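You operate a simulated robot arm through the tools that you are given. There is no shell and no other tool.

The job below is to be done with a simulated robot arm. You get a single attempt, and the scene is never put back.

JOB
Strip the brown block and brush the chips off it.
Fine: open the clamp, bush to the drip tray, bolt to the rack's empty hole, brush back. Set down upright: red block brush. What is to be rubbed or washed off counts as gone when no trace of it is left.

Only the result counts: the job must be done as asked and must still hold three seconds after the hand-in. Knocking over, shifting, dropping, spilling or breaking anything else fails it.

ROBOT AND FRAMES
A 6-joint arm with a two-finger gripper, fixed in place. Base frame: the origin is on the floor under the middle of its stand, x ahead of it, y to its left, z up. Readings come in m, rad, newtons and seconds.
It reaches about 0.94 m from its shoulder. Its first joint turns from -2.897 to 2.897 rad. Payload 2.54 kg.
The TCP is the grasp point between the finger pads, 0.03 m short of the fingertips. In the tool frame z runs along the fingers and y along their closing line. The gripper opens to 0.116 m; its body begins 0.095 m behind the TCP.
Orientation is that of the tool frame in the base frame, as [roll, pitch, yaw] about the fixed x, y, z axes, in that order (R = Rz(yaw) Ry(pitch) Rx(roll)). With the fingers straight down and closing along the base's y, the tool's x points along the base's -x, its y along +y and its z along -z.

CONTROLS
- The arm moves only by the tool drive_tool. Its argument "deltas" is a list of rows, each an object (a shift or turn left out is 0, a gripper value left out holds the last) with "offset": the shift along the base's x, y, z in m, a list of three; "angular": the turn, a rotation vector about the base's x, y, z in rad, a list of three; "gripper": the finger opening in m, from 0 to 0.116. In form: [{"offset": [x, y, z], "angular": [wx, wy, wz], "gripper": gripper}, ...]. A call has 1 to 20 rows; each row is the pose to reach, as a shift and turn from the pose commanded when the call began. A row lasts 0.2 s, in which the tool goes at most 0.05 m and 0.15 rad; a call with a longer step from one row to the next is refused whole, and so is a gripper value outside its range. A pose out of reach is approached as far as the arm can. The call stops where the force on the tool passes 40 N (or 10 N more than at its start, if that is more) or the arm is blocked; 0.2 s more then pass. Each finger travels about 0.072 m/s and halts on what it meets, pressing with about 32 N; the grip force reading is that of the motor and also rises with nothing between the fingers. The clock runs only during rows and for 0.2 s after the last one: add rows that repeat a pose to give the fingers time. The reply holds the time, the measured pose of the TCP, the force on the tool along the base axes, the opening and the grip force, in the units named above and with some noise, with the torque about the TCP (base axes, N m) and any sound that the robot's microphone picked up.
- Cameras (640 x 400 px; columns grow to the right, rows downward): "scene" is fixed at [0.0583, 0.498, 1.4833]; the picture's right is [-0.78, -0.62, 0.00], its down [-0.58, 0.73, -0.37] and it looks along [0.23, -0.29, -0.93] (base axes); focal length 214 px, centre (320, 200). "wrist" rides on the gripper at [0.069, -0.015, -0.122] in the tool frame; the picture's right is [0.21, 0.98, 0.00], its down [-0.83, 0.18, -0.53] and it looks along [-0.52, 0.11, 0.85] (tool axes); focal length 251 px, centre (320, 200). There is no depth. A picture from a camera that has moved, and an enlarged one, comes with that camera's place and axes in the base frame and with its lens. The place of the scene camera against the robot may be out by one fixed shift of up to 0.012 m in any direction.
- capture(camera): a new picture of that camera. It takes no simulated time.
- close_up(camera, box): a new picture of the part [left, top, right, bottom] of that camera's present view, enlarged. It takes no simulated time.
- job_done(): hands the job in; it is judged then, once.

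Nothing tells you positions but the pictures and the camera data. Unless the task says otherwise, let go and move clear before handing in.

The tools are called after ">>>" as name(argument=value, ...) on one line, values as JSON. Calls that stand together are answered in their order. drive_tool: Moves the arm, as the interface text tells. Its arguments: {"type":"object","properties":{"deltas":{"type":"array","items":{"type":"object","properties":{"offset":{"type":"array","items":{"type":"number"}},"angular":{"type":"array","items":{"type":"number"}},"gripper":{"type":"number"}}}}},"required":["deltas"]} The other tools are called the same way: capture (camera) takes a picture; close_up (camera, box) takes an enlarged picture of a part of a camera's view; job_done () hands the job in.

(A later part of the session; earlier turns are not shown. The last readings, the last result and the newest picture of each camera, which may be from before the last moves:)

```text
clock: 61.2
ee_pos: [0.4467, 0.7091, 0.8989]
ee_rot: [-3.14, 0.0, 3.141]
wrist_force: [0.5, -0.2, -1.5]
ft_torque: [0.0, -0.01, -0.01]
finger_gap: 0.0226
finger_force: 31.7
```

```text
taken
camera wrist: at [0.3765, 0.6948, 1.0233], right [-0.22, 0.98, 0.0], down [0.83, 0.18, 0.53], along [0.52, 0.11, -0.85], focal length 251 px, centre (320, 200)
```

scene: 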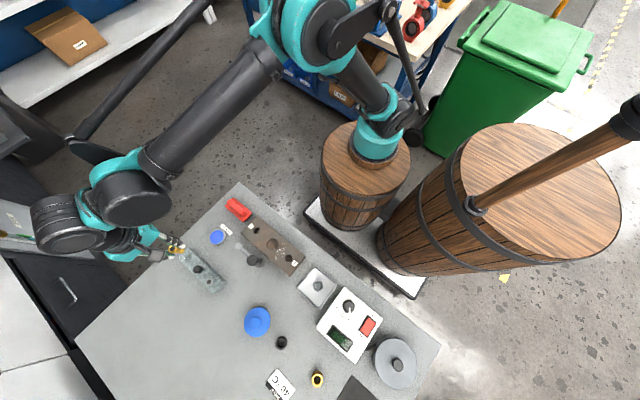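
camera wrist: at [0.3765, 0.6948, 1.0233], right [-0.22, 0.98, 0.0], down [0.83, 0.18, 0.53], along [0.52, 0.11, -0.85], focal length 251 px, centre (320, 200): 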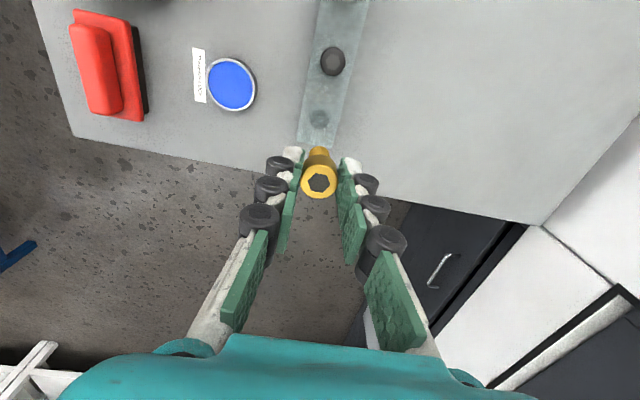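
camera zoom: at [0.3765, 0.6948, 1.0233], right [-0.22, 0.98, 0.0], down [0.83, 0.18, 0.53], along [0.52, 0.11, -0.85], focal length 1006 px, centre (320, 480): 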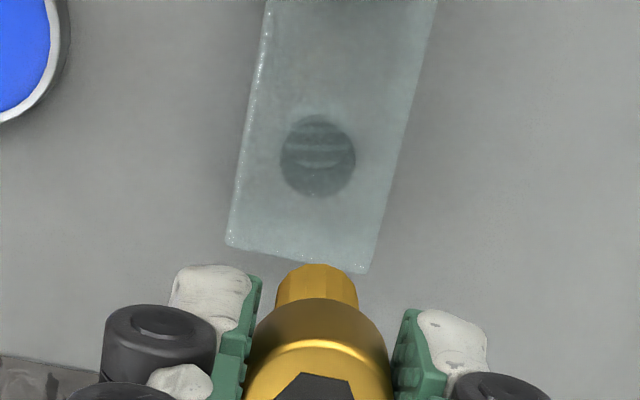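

The hole is at about (0.4475, 0.709) with the rack top near z 0.74, about 1 mm off my TCP. I'll descend to just above it and check alignment.

>>> drive_tool(deltas=[{"offset": [0.001, 0, -0.015]}, {"offset": [0.001, 0, -0.03]}, {"offset": [0.001, 0, -0.045]}, {"offset": [0.001, 0, -0.06]}, {"offset": [0.001, 0, -0.072]}, {"offset": [0.001, 0, -0.072]}])

>>> close_up(camera="wrist", box=[240, 80, 400, 180])

>>> close_up(camera="scene", box=[150, 225, 230, 285])

```text
clock: 62.6
ee_pos: [0.4471, 0.7112, 0.8274]
ee_rot: [-3.14, 0.0, -3.141]
wrist_force: [0.6, 0.0, -0.3]
ft_torque: [-0.01, 0.0, 0.02]
finger_gap: 0.0227
finger_force: 31.8
```

```text
4.00 times, centred on (320, 130) of wrist
camera zoom: at [0.377, 0.6955, 0.9501], right [-0.22, 0.98, 0.0], down [0.83, 0.18, 0.53], along [0.52, 0.11, -0.85], focal length 1006 px, centre (320, 480)
```

zoom: 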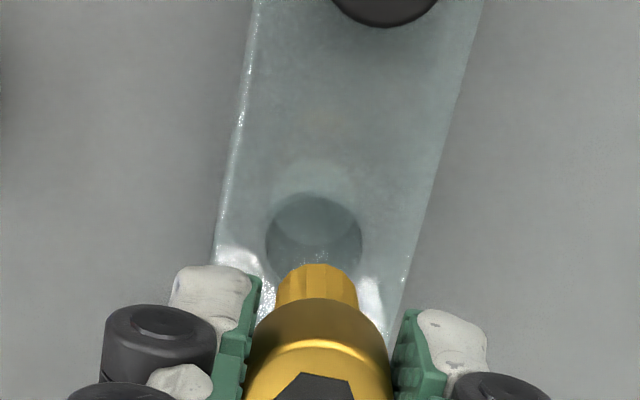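

```text
6.67 times, centred on (190, 255) of scene
camera zoom: at [0.0583, 0.498, 1.4833], right [-0.78, -0.62, 0.0], down [-0.58, 0.73, -0.37], along [0.23, -0.29, -0.93], focal length 1430 px, centre (1187, -167)
```

zoom: 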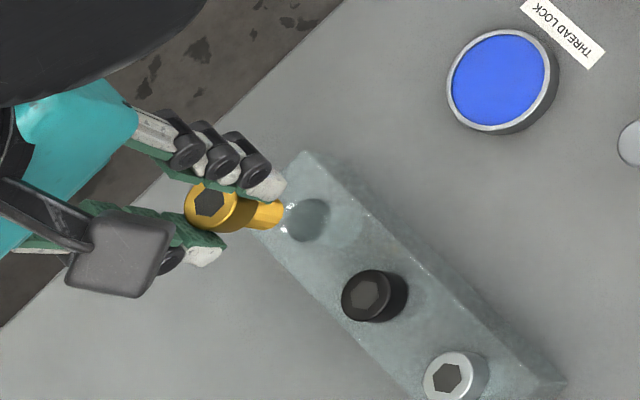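

Alignment looks good, within 1 mm. I'll lower slowly into the hole and watch the force.

>>> drive_tool(deltas=[{"offset": [0, -0.0006, -0.006]}, {"offset": [0, -0.0006, -0.012]}, {"offset": [0, -0.0006, -0.017]}, {"offset": [0, -0.0006, -0.021]}, {"offset": [0, -0.0006, -0.025]}, {"offset": [0, -0.0006, -0.029]}, {"offset": [0, -0.0006, -0.033]}, {"offset": [0, -0.0006, -0.033]}])

>>> close_up(camera="wrist", box=[240, 90, 400, 190])

>>> close_up(camera="scene", box=[150, 225, 230, 285])

```text
clock: 64.4
ee_pos: [0.4467, 0.7087, 0.7953]
ee_rot: [-3.14, -0.001, 3.142]
wrist_force: [0.3, 0.4, -0.7]
ft_torque: [0.03, 0.01, -0.02]
finger_gap: 0.0228
finger_force: 31.8
```

```text
4.00 times, centred on (320, 140) of wrist
camera zoom: at [0.3773, 0.6937, 0.9184], right [-0.22, 0.98, 0.0], down [0.83, 0.18, 0.53], along [0.52, 0.11, -0.85], focal length 1006 px, centre (320, 440)
```

zoom: 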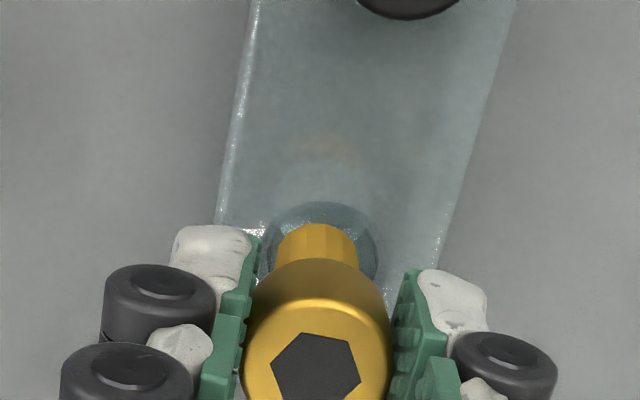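

```text
6.67 times, centred on (190, 255) of scene
camera zoom: at [0.0583, 0.498, 1.4833], right [-0.78, -0.62, 0.0], down [-0.58, 0.73, -0.37], along [0.23, -0.29, -0.93], focal length 1430 px, centre (1187, -167)
```

zoom: 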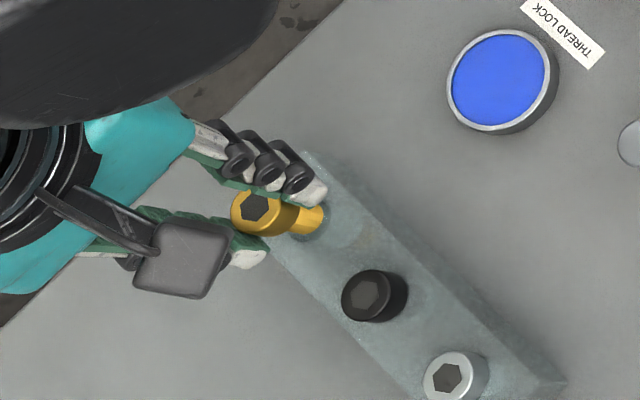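

>>> drive_tool(deltas=[{"offset": [0, 0.0008, -0.002]}, {"offset": [0, 0.0008, -0.005]}, {"offset": [0, 0.0008, -0.008]}, {"offset": [0, 0.0008, -0.011]}, {"offset": [0, 0.0008, -0.014]}, {"offset": [0, 0.0008, -0.014]}])

>>> close_up(camera="wrist", box=[240, 90, 400, 190])

```text
clock: 65.8
ee_pos: [0.4458, 0.7091, 0.7811]
ee_rot: [3.141, 0.0, -3.14]
wrist_force: [-1.0, 0.5, -1.2]
ft_torque: [-0.01, 0.0, -0.02]
finger_gap: 0.0228
finger_force: 32.3
```

```text
4.00 times, centred on (320, 140) of wrist
camera zoom: at [0.3777, 0.6945, 0.9043], right [-0.22, 0.98, 0.0], down [0.83, 0.18, 0.53], along [0.52, 0.11, -0.85], focal length 1006 px, centre (320, 440)
```

zoom: 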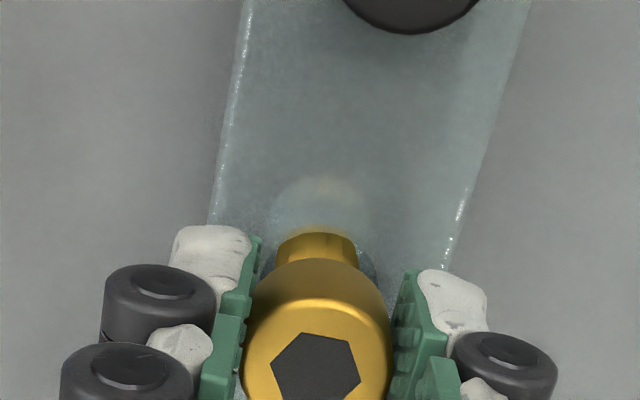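

The shank is going into the hole. I'll continue until the head seats.

>>> drive_tool(deltas=[{"offset": [0, 0, -0.002]}, {"offset": [0, 0, -0.004]}, {"offset": [0, 0, -0.006]}, {"offset": [0, 0, -0.006]}])

>>> close_up(camera="wrist", box=[240, 90, 400, 190])

```text
clock: 66.8
ee_pos: [0.4464, 0.7083, 0.7752]
ee_rot: [3.141, 0.001, -3.141]
wrist_force: [-1.1, -0.1, -0.7]
ft_torque: [-0.02, 0.03, 0.02]
finger_gap: 0.0228
finger_force: 32.2
```

```text
4.00 times, centred on (320, 140) of wrist
camera zoom: at [0.3778, 0.6944, 0.8987], right [-0.22, 0.98, 0.0], down [0.83, 0.18, 0.53], along [0.52, 0.11, -0.85], focal length 1006 px, centre (320, 440)
```

zoom: 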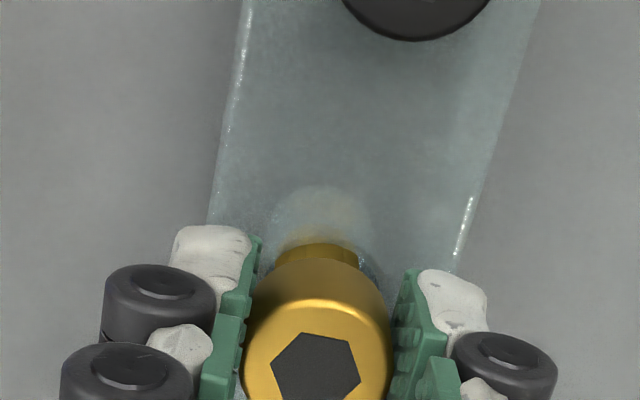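

>>> drive_tool(deltas=[{"offset": [0, 0, -0.0015]}, {"offset": [0, 0, -0.003]}, {"offset": [0, 0, -0.0045]}, {"offset": [0, 0, -0.0045]}])

>>> close_up(camera="wrist", box=[240, 90, 400, 190])

```text
clock: 67.8
ee_pos: [0.4474, 0.7094, 0.7692]
ee_rot: [3.14, -0.001, -3.141]
wrist_force: [0.3, -0.4, -1.2]
ft_torque: [0.0, 0.0, -0.03]
finger_gap: 0.0227
finger_force: 32.1
```

```text
4.00 times, centred on (320, 140) of wrist
camera zoom: at [0.3783, 0.6945, 0.8937], right [-0.22, 0.98, 0.0], down [0.83, 0.18, 0.53], along [0.52, 0.11, -0.85], focal length 1006 px, centre (320, 440)
```

zoom: 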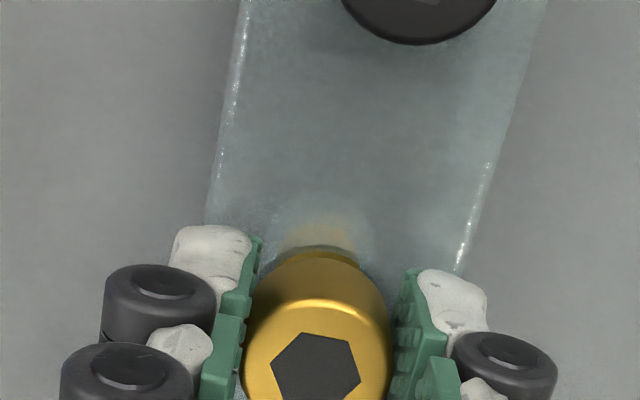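

>>> drive_tool(deltas=[{"offset": [0, 0, -0.001]}, {"offset": [0, 0, -0.002]}, {"offset": [0, 0, -0.002]}])

>>> close_up(camera="wrist", box=[240, 90, 400, 190])

```text
clock: 68.6
ee_pos: [0.4464, 0.7103, 0.7692]
ee_rot: [3.141, 0.001, 3.14]
wrist_force: [0.4, 0.1, -1.0]
ft_torque: [0.0, 0.03, 0.02]
finger_gap: 0.0225
finger_force: 31.9
```

```text
4.00 times, centred on (320, 140) of wrist
camera zoom: at [0.3781, 0.6949, 0.892], right [-0.22, 0.98, 0.0], down [0.83, 0.18, 0.53], along [0.52, 0.11, -0.85], focal length 1006 px, centre (320, 440)
```

zoom: 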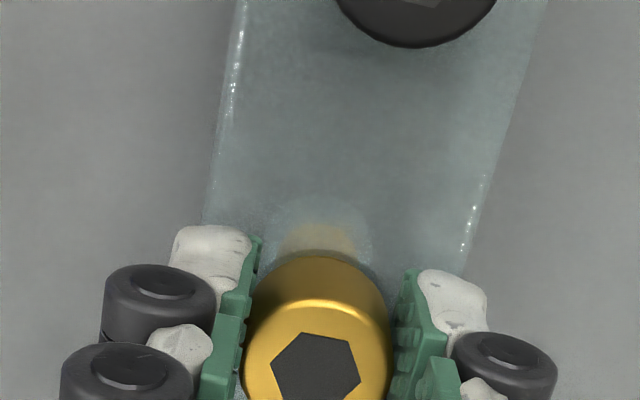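

>>> drive_tool(deltas=[{"offset": [0, 0, -0.001]}, {"offset": [0, 0, -0.002]}, {"offset": [0, 0, -0.003]}, {"offset": [0, 0, -0.003]}])

>>> close_up(camera="wrist", box=[240, 90, 400, 190])

```text
clock: 69.6
ee_pos: [0.4468, 0.7081, 0.7659]
ee_rot: [-3.141, 0.0, -3.141]
wrist_force: [4.4, 7.0, 23.5]
ft_torque: [0.22, -0.24, 0.04]
finger_gap: 0.0228
finger_force: 32.3
```

```text
4.00 times, centred on (320, 140) of wrist
camera zoom: at [0.3782, 0.6942, 0.8891], right [-0.21, 0.98, 0.0], down [0.83, 0.18, 0.53], along [0.52, 0.12, -0.85], focal length 1006 px, centre (320, 440)
```

zoom: 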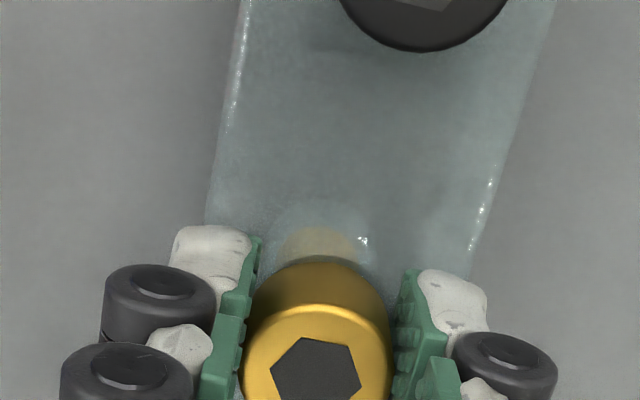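

The head is seated. I'll relax the load and open the fingers.

>>> drive_tool(deltas=[{"offset": [0, 0, 0.0008]}, {"offset": [0, 0, 0.0008], "gripper": 0.028}, {"offset": [0, 0, 0.0008], "gripper": 0.036}, {"offset": [0, 0, 0.0008], "gripper": 0.046}, {"offset": [0, 0, 0.0008], "gripper": 0.046}])

>>> close_up(camera="wrist", box=[240, 90, 400, 190])

```text
clock: 70.8
ee_pos: [0.4465, 0.7099, 0.7648]
ee_rot: [-3.141, 0.0, 3.141]
wrist_force: [0.7, 0.8, -0.2]
ft_torque: [0.0, 0.02, -0.01]
finger_gap: 0.0461
finger_force: 0.1
```

```text
4.00 times, centred on (320, 140) of wrist
camera zoom: at [0.3778, 0.6949, 0.8889], right [-0.22, 0.98, 0.0], down [0.83, 0.18, 0.53], along [0.52, 0.11, -0.85], focal length 1006 px, centre (320, 440)
```

zoom: 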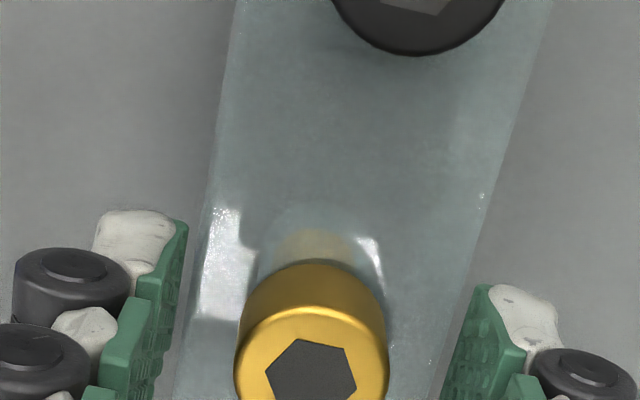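

The bolt is released and standing in the rack hole. I'll rise straight up and check it.

>>> drive_tool(deltas=[{"offset": [0, 0, 0.008]}, {"offset": [0, 0, 0.02]}, {"offset": [0, 0, 0.04]}, {"offset": [0, 0, 0.075]}, {"offset": [0, 0, 0.11]}, {"offset": [0, 0, 0.13]}, {"offset": [0, 0, 0.13]}])

>>> capture(camera="wrist")

>>> close_up(camera="wrist", box=[250, 40, 410, 140])

>>> close_up(camera="wrist", box=[40, 0, 200, 150])

>>> close_up(camera="scene", box=[160, 180, 300, 300])

```text
clock: 72.4
ee_pos: [0.4451, 0.7092, 0.8937]
ee_rot: [3.142, -0.001, -3.141]
wrist_force: [-0.9, 0.0, 0.0]
ft_torque: [-0.01, 0.03, 0.02]
finger_gap: 0.046
finger_force: 0.1
```

```text
taken
camera wrist: at [0.3758, 0.6937, 1.0172], right [-0.22, 0.98, 0.0], down [0.83, 0.18, 0.53], along [0.52, 0.11, -0.85], focal length 251 px, centre (320, 200)
```

wrist: 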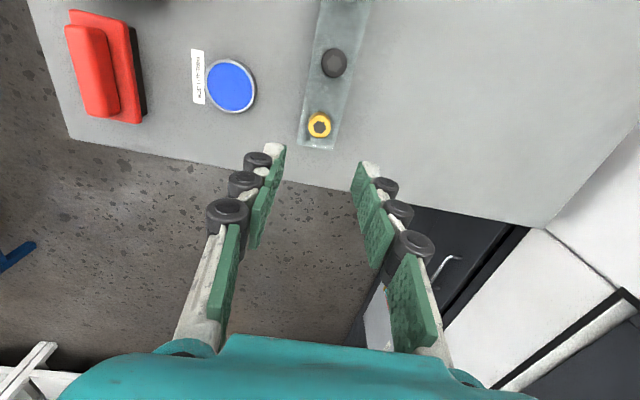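

```text
4.00 times, centred on (330, 90) of wrist
camera zoom: at [0.3758, 0.6937, 1.0172], right [-0.22, 0.98, 0.0], down [0.83, 0.18, 0.53], along [0.52, 0.11, -0.85], focal length 1006 px, centre (280, 640)
```

zoom: 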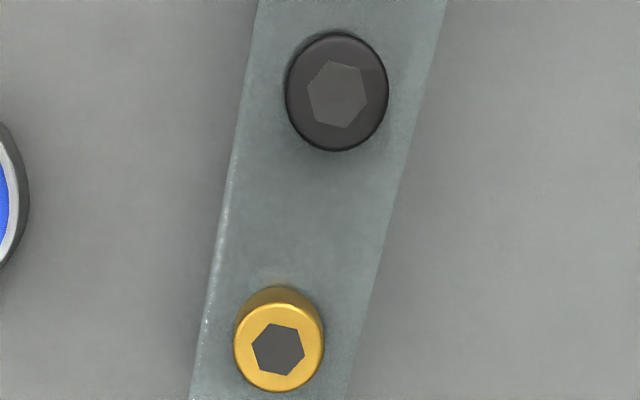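

```text
2.67 times, centred on (120, 75) of wrist
camera zoom: at [0.3758, 0.6937, 1.0172], right [-0.22, 0.98, 0.0], down [0.83, 0.18, 0.53], along [0.52, 0.11, -0.85], focal length 670 px, centre (853, 533)
```

zoom: 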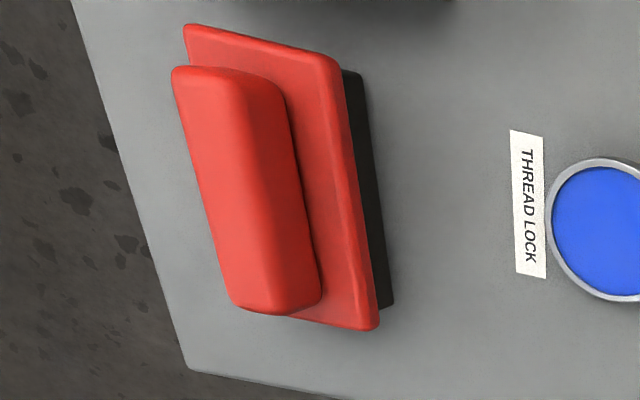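

```text
3.33 times, centred on (230, 240) of scene
camera zoom: at [0.0583, 0.498, 1.4833], right [-0.78, -0.62, 0.0], down [-0.58, 0.73, -0.37], along [0.23, -0.29, -0.93], focal length 715 px, centre (620, 67)
```

zoom: 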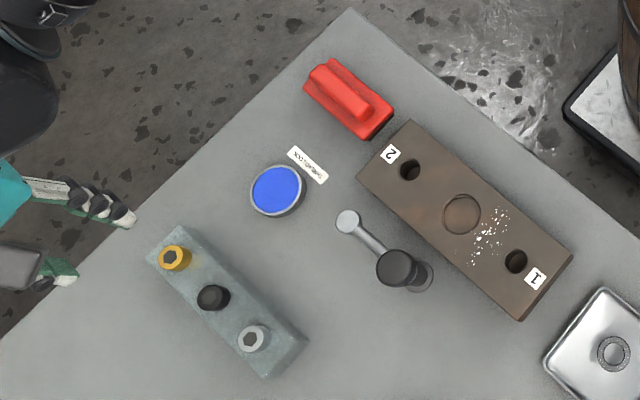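

The bolt is in the rack beside the other two. Next is the brush: I'll hover over it for precise measurement.

>>> drive_tool(deltas=[{"offset": [0, -0.035, 0]}, {"offset": [-0.002, -0.075, 0]}, {"offset": [-0.004, -0.115, 0]}, {"offset": [-0.006, -0.155, 0]}, {"offset": [-0.008, -0.195, 0]}, {"offset": [-0.008, -0.224, 0], "gripper": 0.06}, {"offset": [-0.008, -0.224, 0], "gripper": 0.06}])

>>> capture(camera="wrist")

>>> close_up(camera="wrist", box=[240, 60, 400, 160])

```text
clock: 74.0
ee_pos: [0.4384, 0.4865, 0.8943]
ee_rot: [3.14, 0.0, 3.141]
wrist_force: [-0.3, 0.5, 0.1]
ft_torque: [0.02, 0.01, -0.02]
finger_gap: 0.0598
finger_force: 0.0
```

```text
taken
camera wrist: at [0.3692, 0.4722, 1.0175], right [-0.21, 0.98, 0.0], down [0.83, 0.18, 0.53], along [0.52, 0.11, -0.85], focal length 251 px, centre (320, 200)
```

wrist: 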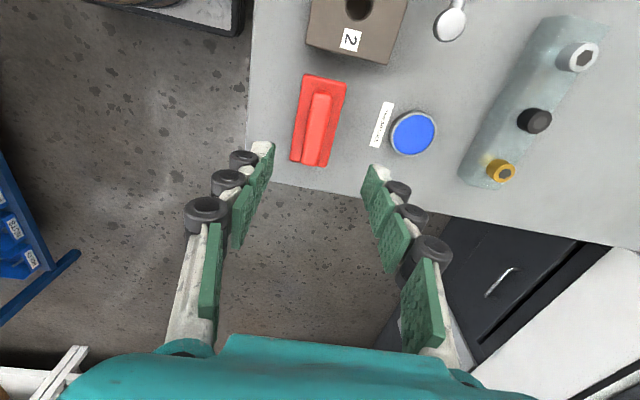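

```text
4.00 times, centred on (320, 110) of wrist
camera zoom: at [0.3692, 0.4722, 1.0175], right [-0.21, 0.98, 0.0], down [0.83, 0.18, 0.53], along [0.52, 0.11, -0.85], focal length 1006 px, centre (320, 560)
```

zoom: 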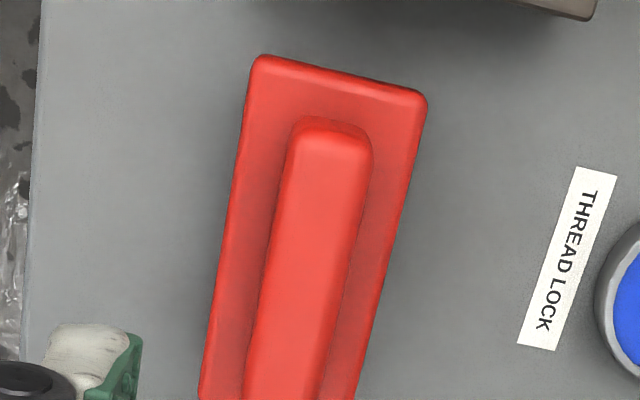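

The brush body is roughly x 0.400–0.497, y 0.462–0.510, with its handle along x and the handle top near z 0.748. I'll move above its middle and look closer to match its slight rotation.

>>> drive_tool(deltas=[{"offset": [0.004, 0, -0.02]}, {"offset": [0.009, 0, -0.045]}, {"offset": [0.009, 0, -0.064]}, {"offset": [0.009, 0, -0.064]}])

>>> capture(camera="wrist")

>>> close_up(camera="wrist", box=[220, 70, 420, 195])

>>> close_up(camera="scene", box=[215, 190, 263, 220])

```text
clock: 75.0
ee_pos: [0.4477, 0.4851, 0.8312]
ee_rot: [-3.141, 0.001, -3.141]
wrist_force: [-0.4, -0.9, 0.1]
ft_torque: [0.0, 0.02, 0.04]
finger_gap: 0.06
finger_force: 0.0
```

```text
taken
camera wrist: at [0.3789, 0.471, 0.9553], right [-0.22, 0.98, 0.0], down [0.83, 0.18, 0.53], along [0.52, 0.11, -0.85], focal length 251 px, centre (320, 200)
```

wrist: 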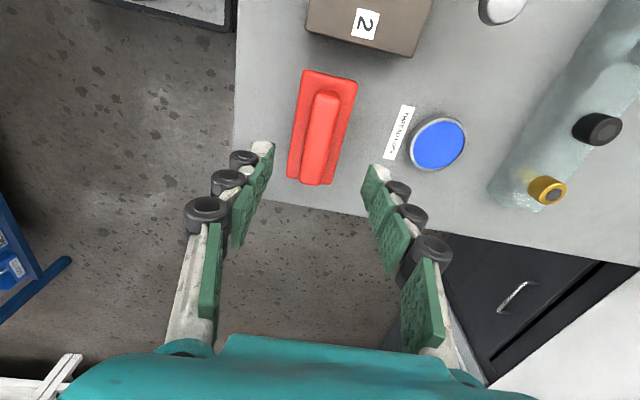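

```text
3.20 times, centred on (320, 132) of wrist
camera zoom: at [0.3789, 0.471, 0.9553], right [-0.22, 0.98, 0.0], down [0.83, 0.18, 0.53], along [0.52, 0.11, -0.85], focal length 805 px, centre (320, 416)
```

zoom: 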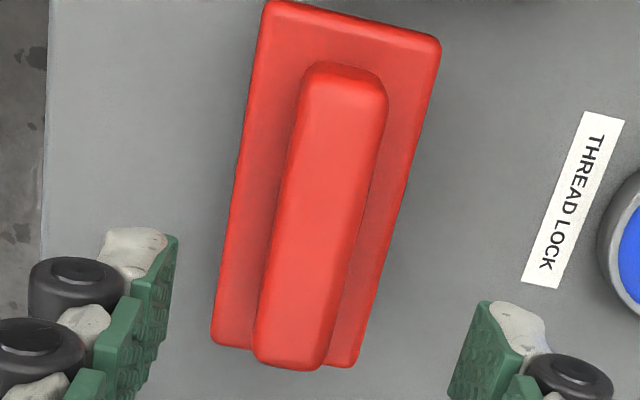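

```text
13.33 times, centred on (239, 205) of scene
camera zoom: at [0.0583, 0.498, 1.4833], right [-0.78, -0.62, 0.0], down [-0.58, 0.73, -0.37], along [0.23, -0.29, -0.93], focal length 2860 px, centre (1400, 133)
```

zoom: 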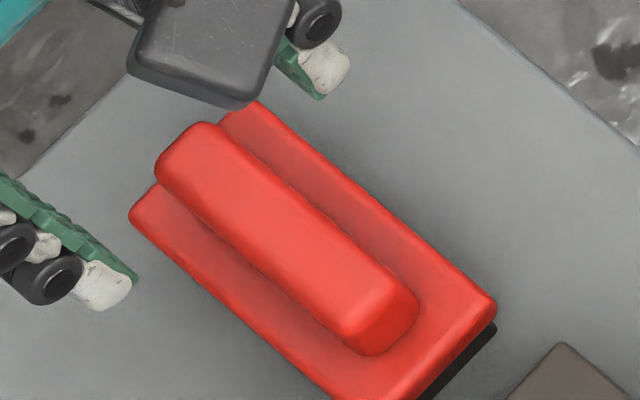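

The brush is aligned with x, its handle centred at about (0.450, 0.4847) and 21–24 mm wide. I'll descend onto the handle and grip.

>>> drive_tool(deltas=[{"offset": [0.002, -0.0005, -0.025]}, {"offset": [0.002, -0.0005, -0.05]}, {"offset": [0.002, -0.0005, -0.064]}, {"offset": [0.002, -0.0005, -0.071]}, {"offset": [0.002, -0.0005, -0.071]}])

>>> close_up(camera="wrist", box=[220, 90, 420, 215])

```text
clock: 76.2
ee_pos: [0.4504, 0.4839, 0.7608]
ee_rot: [-3.141, 0.002, -3.14]
wrist_force: [-0.3, 0.1, 0.2]
ft_torque: [0.02, 0.03, 0.0]
finger_gap: 0.0603
finger_force: 0.1
```

```text
3.20 times, centred on (320, 152) of wrist
camera zoom: at [0.3822, 0.4693, 0.8853], right [-0.22, 0.98, 0.0], down [0.83, 0.18, 0.53], along [0.52, 0.11, -0.85], focal length 805 px, centre (320, 352)
```

zoom: 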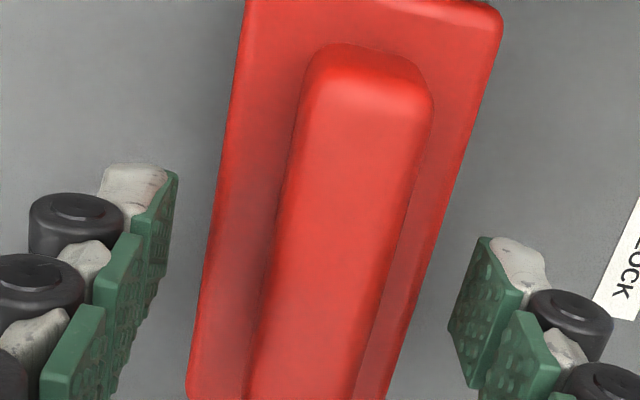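

Fingers are straddling the handle. Closing now.

>>> drive_tool(deltas=[{"gripper": 0.0}, {"gripper": 0.0}, {"gripper": 0.0}, {"gripper": 0.0}, {"gripper": 0.0}])

>>> close_up(camera="wrist", box=[220, 90, 420, 215])

>>> close_up(camera="scene", box=[215, 190, 263, 220])

```text
clock: 77.4
ee_pos: [0.4505, 0.4845, 0.7625]
ee_rot: [-3.141, 0.0, -3.142]
wrist_force: [1.4, -0.8, -0.2]
ft_torque: [-0.02, -0.02, -0.03]
finger_gap: 0.0208
finger_force: 32.2
```

```text
3.20 times, centred on (320, 152) of wrist
camera zoom: at [0.3821, 0.4693, 0.8855], right [-0.22, 0.98, 0.0], down [0.83, 0.18, 0.53], along [0.52, 0.11, -0.85], focal length 805 px, centre (320, 352)
```

zoom: 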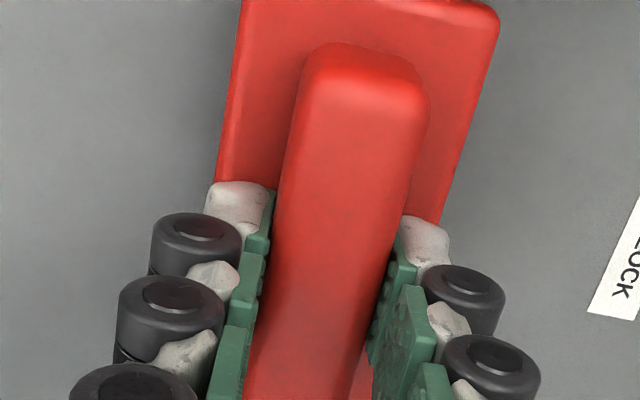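

```text
13.33 times, centred on (239, 205) of scene
camera zoom: at [0.0583, 0.498, 1.4833], right [-0.78, -0.62, 0.0], down [-0.58, 0.73, -0.37], along [0.23, -0.29, -0.93], focal length 2860 px, centre (1400, 133)
```

zoom: 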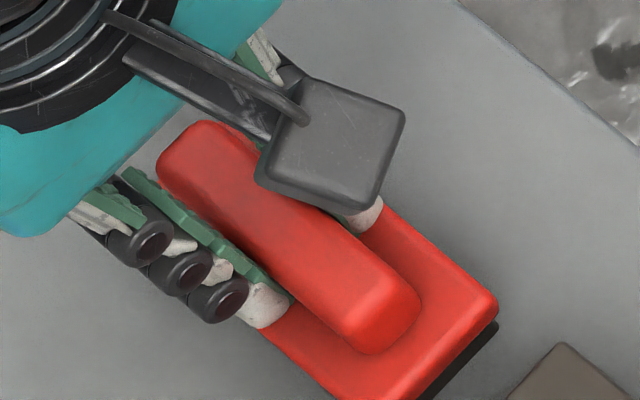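

The brush is gripped at 20.8 mm and hardly moved. I'll lift it slowly and check that it holds.

>>> drive_tool(deltas=[{"offset": [0, 0, 0.002]}, {"offset": [0, 0, 0.006]}, {"offset": [0, 0, 0.012]}, {"offset": [0, 0, 0.02]}, {"offset": [0, 0, 0.035]}, {"offset": [0, 0, 0.055]}, {"offset": [0, 0, 0.08]}, {"offset": [0, 0, 0.1]}, {"offset": [0, 0, 0.1]}])

>>> capture(camera="wrist")

>>> close_up(camera="scene", box=[190, 170, 290, 245])

```text
clock: 79.4
ee_pos: [0.4503, 0.4858, 0.8624]
ee_rot: [-3.14, 0.0, 3.14]
wrist_force: [0.7, -0.1, -0.9]
ft_torque: [-0.01, 0.02, 0.0]
finger_gap: 0.0209
finger_force: 32.2
```

```text
taken
camera wrist: at [0.382, 0.4704, 0.9854], right [-0.22, 0.98, 0.0], down [0.83, 0.18, 0.53], along [0.52, 0.11, -0.85], focal length 251 px, centre (320, 200)
```

wrist: 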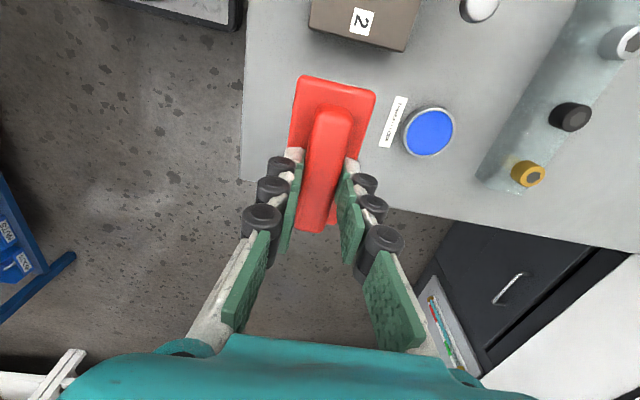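

```text
5.33 times, centred on (240, 208) of scene
camera zoom: at [0.0583, 0.498, 1.4833], right [-0.78, -0.62, 0.0], down [-0.58, 0.73, -0.37], along [0.23, -0.29, -0.93], focal length 1144 px, centre (747, 160)
```

zoom: 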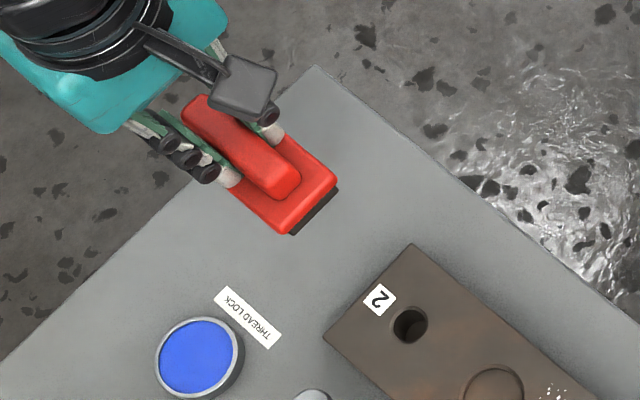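

It's held well. I'll carry it above the block's chip area at about (0.215, 0.525).

>>> drive_tool(deltas=[{"offset": [-0.008, 0.001, 0.005]}, {"offset": [-0.025, 0.004, 0.008]}, {"offset": [-0.047, 0.008, 0.008]}, {"offset": [-0.07, 0.012, 0.008]}, {"offset": [-0.093, 0.016, 0.008]}, {"offset": [-0.116, 0.02, 0.008]}, {"offset": [-0.139, 0.024, 0.008]}, {"offset": [-0.162, 0.028, 0.008]}, {"offset": [-0.185, 0.032, 0.008]}, {"offset": [-0.207, 0.036, 0.008]}, {"offset": [-0.225, 0.038, 0.008]}, {"offset": [-0.235, 0.039, 0.008]}, {"offset": [-0.235, 0.039, 0.008]}])

>>> capture(camera="wrist")

>>> close_up(camera="scene", box=[230, 210, 330, 290])

```text
clock: 82.2
ee_pos: [0.2148, 0.5232, 0.8678]
ee_rot: [-3.14, 0.001, -3.141]
wrist_force: [0.0, 0.6, -0.3]
ft_torque: [0.02, -0.02, -0.01]
finger_gap: 0.0213
finger_force: 31.7
```

```text
taken
camera wrist: at [0.1459, 0.5082, 0.9919], right [-0.22, 0.98, 0.0], down [0.83, 0.18, 0.53], along [0.52, 0.11, -0.85], focal length 251 px, centre (320, 200)
```

wrist: 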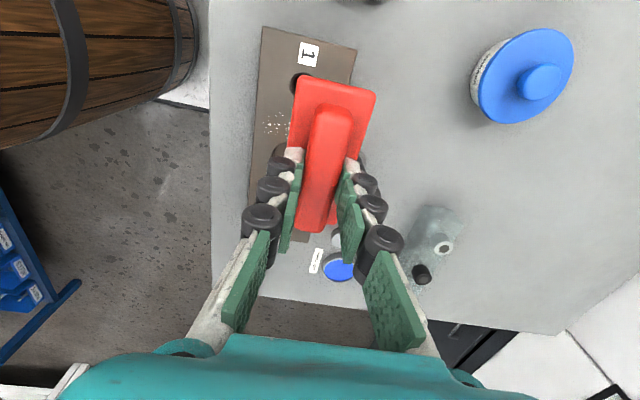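

```text
5.00 times, centred on (280, 250) of scene
camera zoom: at [0.0583, 0.498, 1.4833], right [-0.78, -0.62, 0.0], down [-0.58, 0.73, -0.37], along [0.23, -0.29, -0.93], focal length 1072 px, centre (520, -50)
```

zoom: 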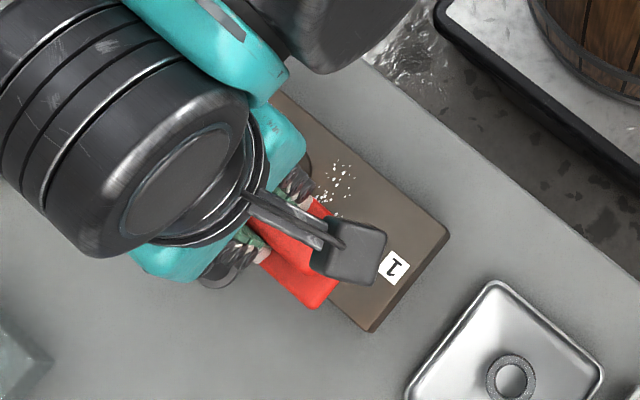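

The brush is clear of the clamp post. I'll descend onto the block slowly until the bristles touch.

>>> drive_tool(deltas=[{"offset": [0, -0.008, -0.015]}, {"offset": [0, -0.013, -0.03]}, {"offset": [0, -0.013, -0.045]}, {"offset": [0, -0.013, -0.057]}, {"offset": [0, -0.013, -0.065]}, {"offset": [0, -0.013, -0.067]}, {"offset": [0, -0.013, -0.069]}, {"offset": [0, -0.013, -0.069]}])

```text
clock: 84.0
ee_pos: [0.2161, 0.5111, 0.7995]
ee_rot: [-3.142, 0.001, 3.142]
wrist_force: [0.4, -0.5, -1.0]
ft_torque: [-0.01, 0.01, 0.0]
finger_gap: 0.021
finger_force: 32.3
```

>>> drive_tool(deltas=[{"offset": [0, 0, -0.001]}, {"offset": [0, 0, -0.002]}, {"offset": [0, 0, -0.003]}, {"offset": [0, 0, -0.003]}])

>>> close_up(camera="wrist", box=[200, 60, 420, 240])

```text
clock: 85.0
ee_pos: [0.2155, 0.51, 0.7969]
ee_rot: [3.14, 0.0, 3.141]
wrist_force: [2.8, 6.1, 26.2]
ft_torque: [0.18, -0.09, 0.01]
finger_gap: 0.0212
finger_force: 32.0
```

```text
2.22 times, centred on (310, 150) of wrist
camera zoom: at [0.1462, 0.496, 0.9201], right [-0.22, 0.98, 0.0], down [0.83, 0.18, 0.53], along [0.52, 0.12, -0.85], focal length 559 px, centre (342, 311)
```

zoom: 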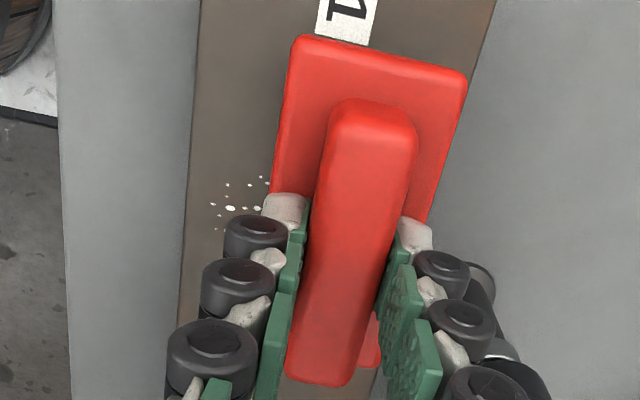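

Contact at about 26 N. I'll ease off a little and stroke along y, away from the post first.

>>> drive_tool(deltas=[{"offset": [0, 0, 0.0006]}, {"offset": [0, -0.008, 0.0006]}, {"offset": [0, -0.018, 0.0006]}, {"offset": [0, -0.028, 0.0006]}, {"offset": [0, -0.038, 0.0006]}, {"offset": [0, -0.028, 0.0006]}, {"offset": [0, -0.018, 0.0006]}, {"offset": [0, -0.008, 0.0006]}, {"offset": [0, 0.002, 0.0006]}, {"offset": [0, 0.012, 0.0006]}])

>>> close_up(camera="wrist", box=[200, 60, 420, 240])

```text
clock: 87.2
ee_pos: [0.2137, 0.5233, 0.7969]
ee_rot: [3.141, 0.0, -3.139]
wrist_force: [0.1, -1.0, 1.2]
ft_torque: [-0.01, -0.05, 0.0]
finger_gap: 0.0209
finger_force: 32.1
```

```text
2.22 times, centred on (310, 150) of wrist
camera zoom: at [0.1448, 0.5082, 0.9201], right [-0.22, 0.98, 0.0], down [0.83, 0.18, 0.53], along [0.52, 0.11, -0.85], focal length 559 px, centre (342, 311)
```

zoom: 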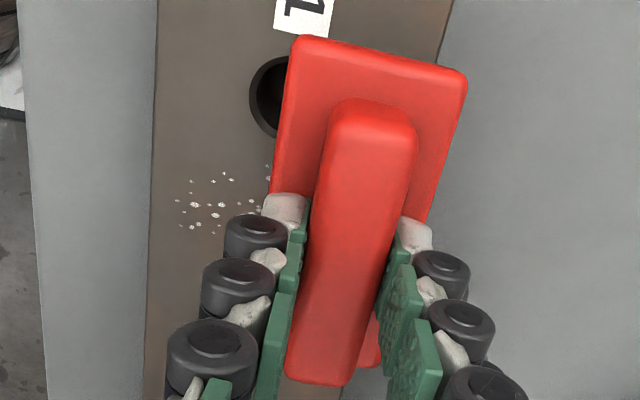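

The chips look fainter, but the pressure dropped to about 1 N. I'll press slightly more and do more strokes.

>>> drive_tool(deltas=[{"offset": [0, 0, -0.0005]}, {"offset": [0, -0.01, -0.0005]}, {"offset": [0, -0.02, -0.0005]}, {"offset": [0, -0.03, -0.0005]}, {"offset": [0, -0.04, -0.0005]}, {"offset": [0, -0.05, -0.0005]}, {"offset": [0, -0.056, -0.0005]}, {"offset": [0, -0.046, -0.0005]}, {"offset": [0, -0.036, -0.0005]}, {"offset": [0, -0.026, -0.0005]}, {"offset": [0, -0.016, -0.0005]}, {"offset": [0, -0.006, -0.0005]}, {"offset": [0, 0, -0.0005]}])

>>> close_up(camera="wrist", box=[200, 60, 420, 240])

```text
clock: 90.0
ee_pos: [0.2132, 0.5239, 0.7946]
ee_rot: [-3.141, 0.0, 3.139]
wrist_force: [0.2, -1.8, 4.6]
ft_torque: [-0.06, -0.08, -0.02]
finger_gap: 0.0211
finger_force: 31.9
```

```text
2.22 times, centred on (310, 150) of wrist
camera zoom: at [0.1449, 0.5084, 0.9185], right [-0.21, 0.98, 0.0], down [0.83, 0.18, 0.53], along [0.52, 0.12, -0.85], focal length 559 px, centre (342, 311)
```

zoom: 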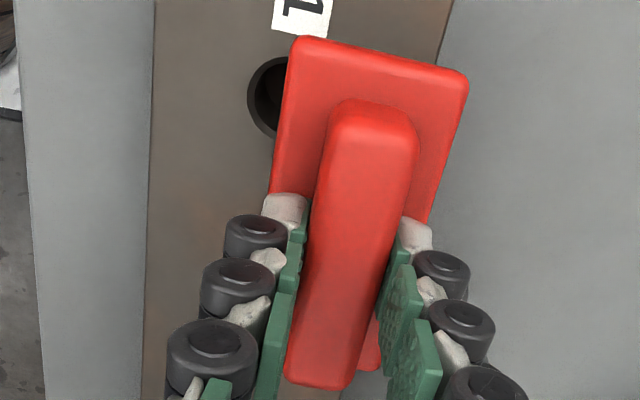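

The visible chips are gone. I'll do another couple of passes across the whole area, including the far edge, to be thorough.

>>> drive_tool(deltas=[{"offset": [0, 0.004, -0.0002]}, {"offset": [0, -0.008, -0.0002]}, {"offset": [0, -0.02, -0.0002]}, {"offset": [0, -0.032, -0.0002]}, {"offset": [0, -0.044, -0.0002]}, {"offset": [0, -0.056, -0.0002]}, {"offset": [0, -0.062, -0.0002]}, {"offset": [0, -0.052, -0.0002]}, {"offset": [0, -0.04, -0.0002]}, {"offset": [0, -0.028, -0.0002]}, {"offset": [0, -0.016, -0.0002]}, {"offset": [0, -0.004, -0.0002]}, {"offset": [0, 0.004, -0.0002]}, {"offset": [0, -0.008, -0.0002]}, {"offset": [0, -0.02, -0.0002]}, {"offset": [0, -0.032, -0.0002]}, {"offset": [0, -0.044, -0.0002]}, {"offset": [0, -0.056, -0.0002]}, {"offset": [0, -0.062, -0.0002]}])

>>> close_up(camera="wrist", box=[200, 60, 420, 240])

>>> close_up(camera="scene", box=[230, 210, 330, 290])

```text
clock: 94.0
ee_pos: [0.2161, 0.4603, 0.7969]
ee_rot: [3.141, 0.0, -3.141]
wrist_force: [-0.5, 0.8, -1.0]
ft_torque: [0.0, -0.01, -0.02]
finger_gap: 0.021
finger_force: 32.7
```

```text
2.22 times, centred on (310, 150) of wrist
camera zoom: at [0.1474, 0.4448, 0.9203], right [-0.22, 0.98, 0.0], down [0.83, 0.18, 0.53], along [0.52, 0.11, -0.85], focal length 559 px, centre (342, 311)
```

zoom: 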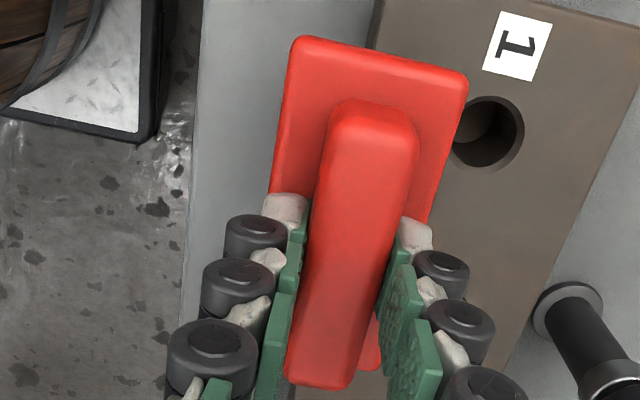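

```text
5.00 times, centred on (280, 250) of scene
camera zoom: at [0.0583, 0.498, 1.4833], right [-0.78, -0.62, 0.0], down [-0.58, 0.73, -0.37], along [0.23, -0.29, -0.93], focal length 1072 px, centre (520, -50)
```

zoom: 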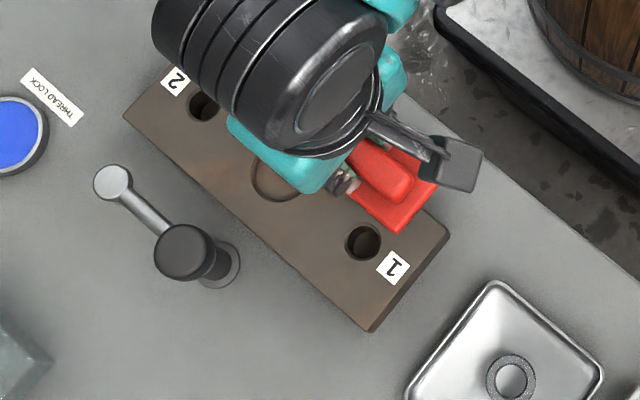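

No chips remain on the visible part. I'll raise the brush and inspect the whole block.

>>> drive_tool(deltas=[{"offset": [0, 0, 0.01]}, {"offset": [0, 0, 0.03]}, {"offset": [0, 0, 0.055]}, {"offset": [0, 0, 0.078]}, {"offset": [0.008, 0, 0.082]}, {"offset": [0.028, 0.002, 0.082]}, {"offset": [0.05, 0.006, 0.082]}, {"offset": [0.075, 0.01, 0.082]}, {"offset": [0.1, 0.013, 0.082]}, {"offset": [0.125, 0.016, 0.082]}, {"offset": [0.15, 0.019, 0.082]}, {"offset": [0.175, 0.021, 0.082]}, {"offset": [0.2, 0.023, 0.082]}, {"offset": [0.22, 0.0245, 0.082]}, {"offset": [0.234, 0.0245, 0.082]}, {"offset": [0.234, 0.0245, 0.082]}])

>>> capture(camera="scene")

>>> close_up(camera="scene", box=[240, 220, 304, 260])

>>> close_up(camera="scene", box=[250, 240, 314, 280])

>>> capture(camera="wrist")

```text
clock: 97.4
ee_pos: [0.4497, 0.4848, 0.8783]
ee_rot: [-3.141, 0.001, 3.14]
wrist_force: [0.0, -0.7, -2.0]
ft_torque: [-0.01, 0.02, 0.02]
finger_gap: 0.0211
finger_force: 31.8
```

```text
taken
```

scene: 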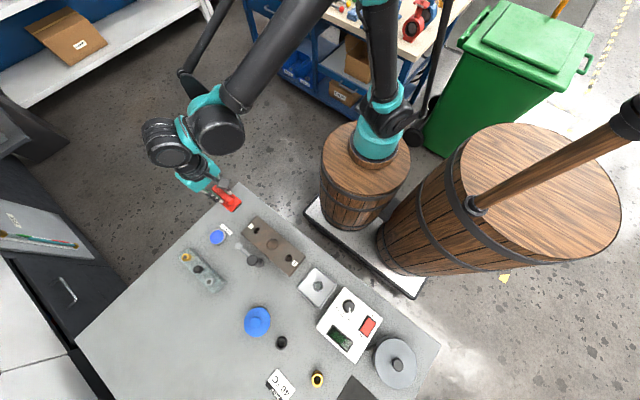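

```text
10.00 times, centred on (272, 240) of scene
camera zoom: at [0.0583, 0.498, 1.4833], right [-0.78, -0.62, 0.0], down [-0.58, 0.73, -0.37], along [0.23, -0.29, -0.93], focal length 2145 px, centre (800, -200)
```

zoom: 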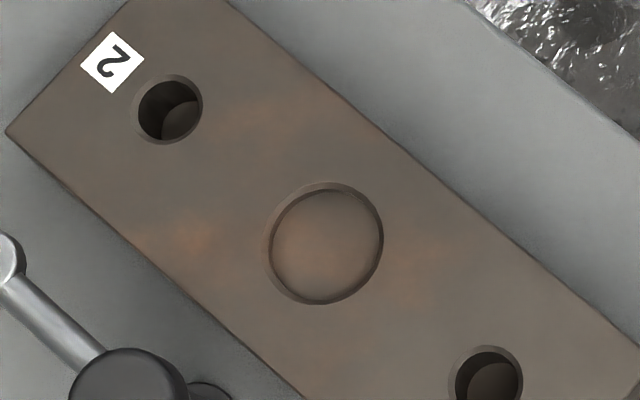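

```text
10.00 times, centred on (282, 260) of scene
camera zoom: at [0.0583, 0.498, 1.4833], right [-0.78, -0.62, 0.0], down [-0.58, 0.73, -0.37], along [0.23, -0.29, -0.93], focal length 2145 px, centre (700, -400)
```

zoom: 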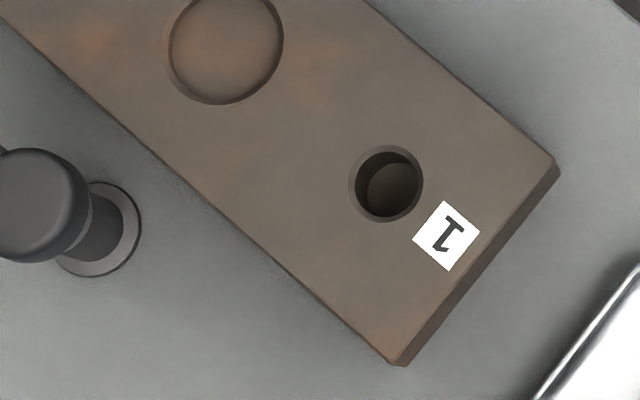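

```text
taken
camera wrist: at [0.3805, 0.4696, 1.0021], right [-0.22, 0.98, 0.0], down [0.83, 0.18, 0.53], along [0.52, 0.11, -0.85], focal length 251 px, centre (320, 200)
```

wrist: 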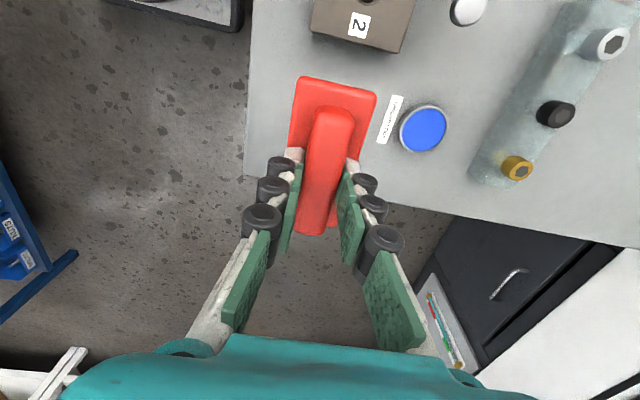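

The block looks clean and hasn't moved. I'll set the brush back down at its original spot, descending straight down to contact.

>>> drive_tool(deltas=[{"offset": [0.001, -0.0003, -0.015]}, {"offset": [0.001, -0.0003, -0.035]}, {"offset": [0.001, -0.0003, -0.055]}, {"offset": [0.001, -0.0003, -0.075]}, {"offset": [0.001, -0.0003, -0.092]}, {"offset": [0.001, -0.0003, -0.104]}, {"offset": [0.001, -0.0003, -0.11]}, {"offset": [0.001, -0.0003, -0.113]}, {"offset": [0.001, -0.0003, -0.113]}])

>>> close_up(camera="scene", box=[215, 190, 263, 220])

>>> close_up(camera="wrist", box=[220, 90, 420, 215])

```text
clock: 99.4
ee_pos: [0.4499, 0.4857, 0.7654]
ee_rot: [-3.14, 0.001, 3.142]
wrist_force: [-0.4, -0.3, -0.5]
ft_torque: [0.02, 0.05, -0.02]
finger_gap: 0.0211
finger_force: 32.3
```

```text
13.33 times, centred on (239, 205) of scene
camera zoom: at [0.0583, 0.498, 1.4833], right [-0.78, -0.62, 0.0], down [-0.58, 0.73, -0.37], along [0.23, -0.29, -0.93], focal length 2860 px, centre (1400, 133)
```

zoom: 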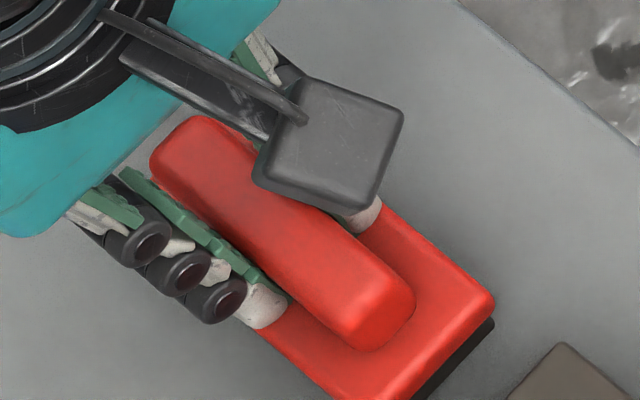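

```text
3.20 times, centred on (320, 152) of wrist
camera zoom: at [0.3808, 0.4697, 0.8887], right [-0.22, 0.98, 0.0], down [0.83, 0.18, 0.53], along [0.52, 0.11, -0.85], focal length 805 px, centre (320, 352)
```

zoom: 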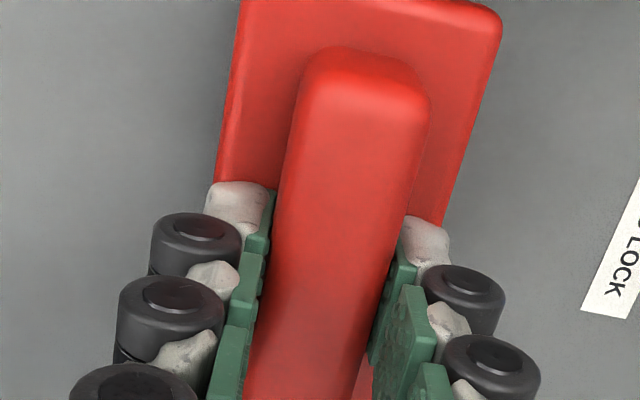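

>>> drive_tool(deltas=[{"offset": [0.0003, 0, -0.001]}, {"offset": [0.0003, 0, -0.002]}, {"offset": [0.0003, 0, -0.003]}, {"offset": [0.0003, 0, -0.003]}])

>>> close_up(camera="scene", box=[215, 190, 263, 220])

```text
clock: 100.4
ee_pos: [0.45, 0.4862, 0.7636]
ee_rot: [-3.142, -0.001, 3.141]
wrist_force: [0.0, 0.5, -0.7]
ft_torque: [-0.01, 0.04, -0.01]
finger_gap: 0.0213
finger_force: 32.1
```

```text
13.33 times, centred on (239, 205) of scene
camera zoom: at [0.0583, 0.498, 1.4833], right [-0.78, -0.62, 0.0], down [-0.58, 0.73, -0.37], along [0.23, -0.29, -0.93], focal length 2860 px, centre (1400, 133)
```

zoom: 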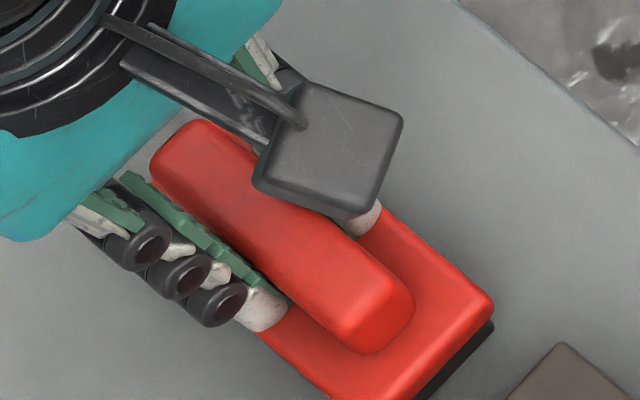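

>>> drive_tool(deltas=[{"offset": [-0.001, -0.0008, -0.0006]}, {"offset": [-0.001, -0.0008, -0.0014]}, {"offset": [-0.001, -0.0008, -0.0022]}, {"offset": [-0.001, -0.0008, -0.0022]}])

>>> close_up(camera="scene", box=[215, 190, 263, 220])

```text
clock: 101.4
ee_pos: [0.4501, 0.484, 0.76]
ee_rot: [-3.141, 0.001, 3.14]
wrist_force: [0.4, -0.4, -1.3]
ft_torque: [-0.02, -0.02, 0.0]
finger_gap: 0.0212
finger_force: 32.1
```

```text
13.33 times, centred on (239, 205) of scene
camera zoom: at [0.0583, 0.498, 1.4833], right [-0.78, -0.62, 0.0], down [-0.58, 0.73, -0.37], along [0.23, -0.29, -0.93], focal length 2860 px, centre (1400, 133)
```

zoom: 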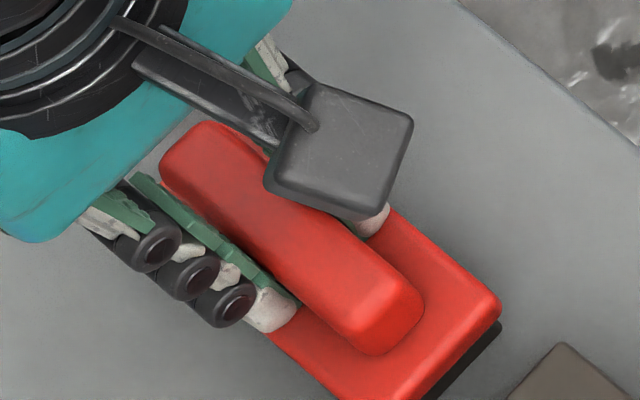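

>>> drive_tool(deltas=[{"offset": [0.0003, 0, -0.0008]}, {"offset": [0.0003, 0, -0.0016]}, {"offset": [0.0003, 0, -0.0016]}])

```text
clock: 102.2
ee_pos: [0.4502, 0.4837, 0.7595]
ee_rot: [-3.141, 0.0, -3.14]
wrist_force: [-1.9, -0.1, 23.0]
ft_torque: [0.04, 0.13, 0.01]
finger_gap: 0.0211
finger_force: 32.2
```

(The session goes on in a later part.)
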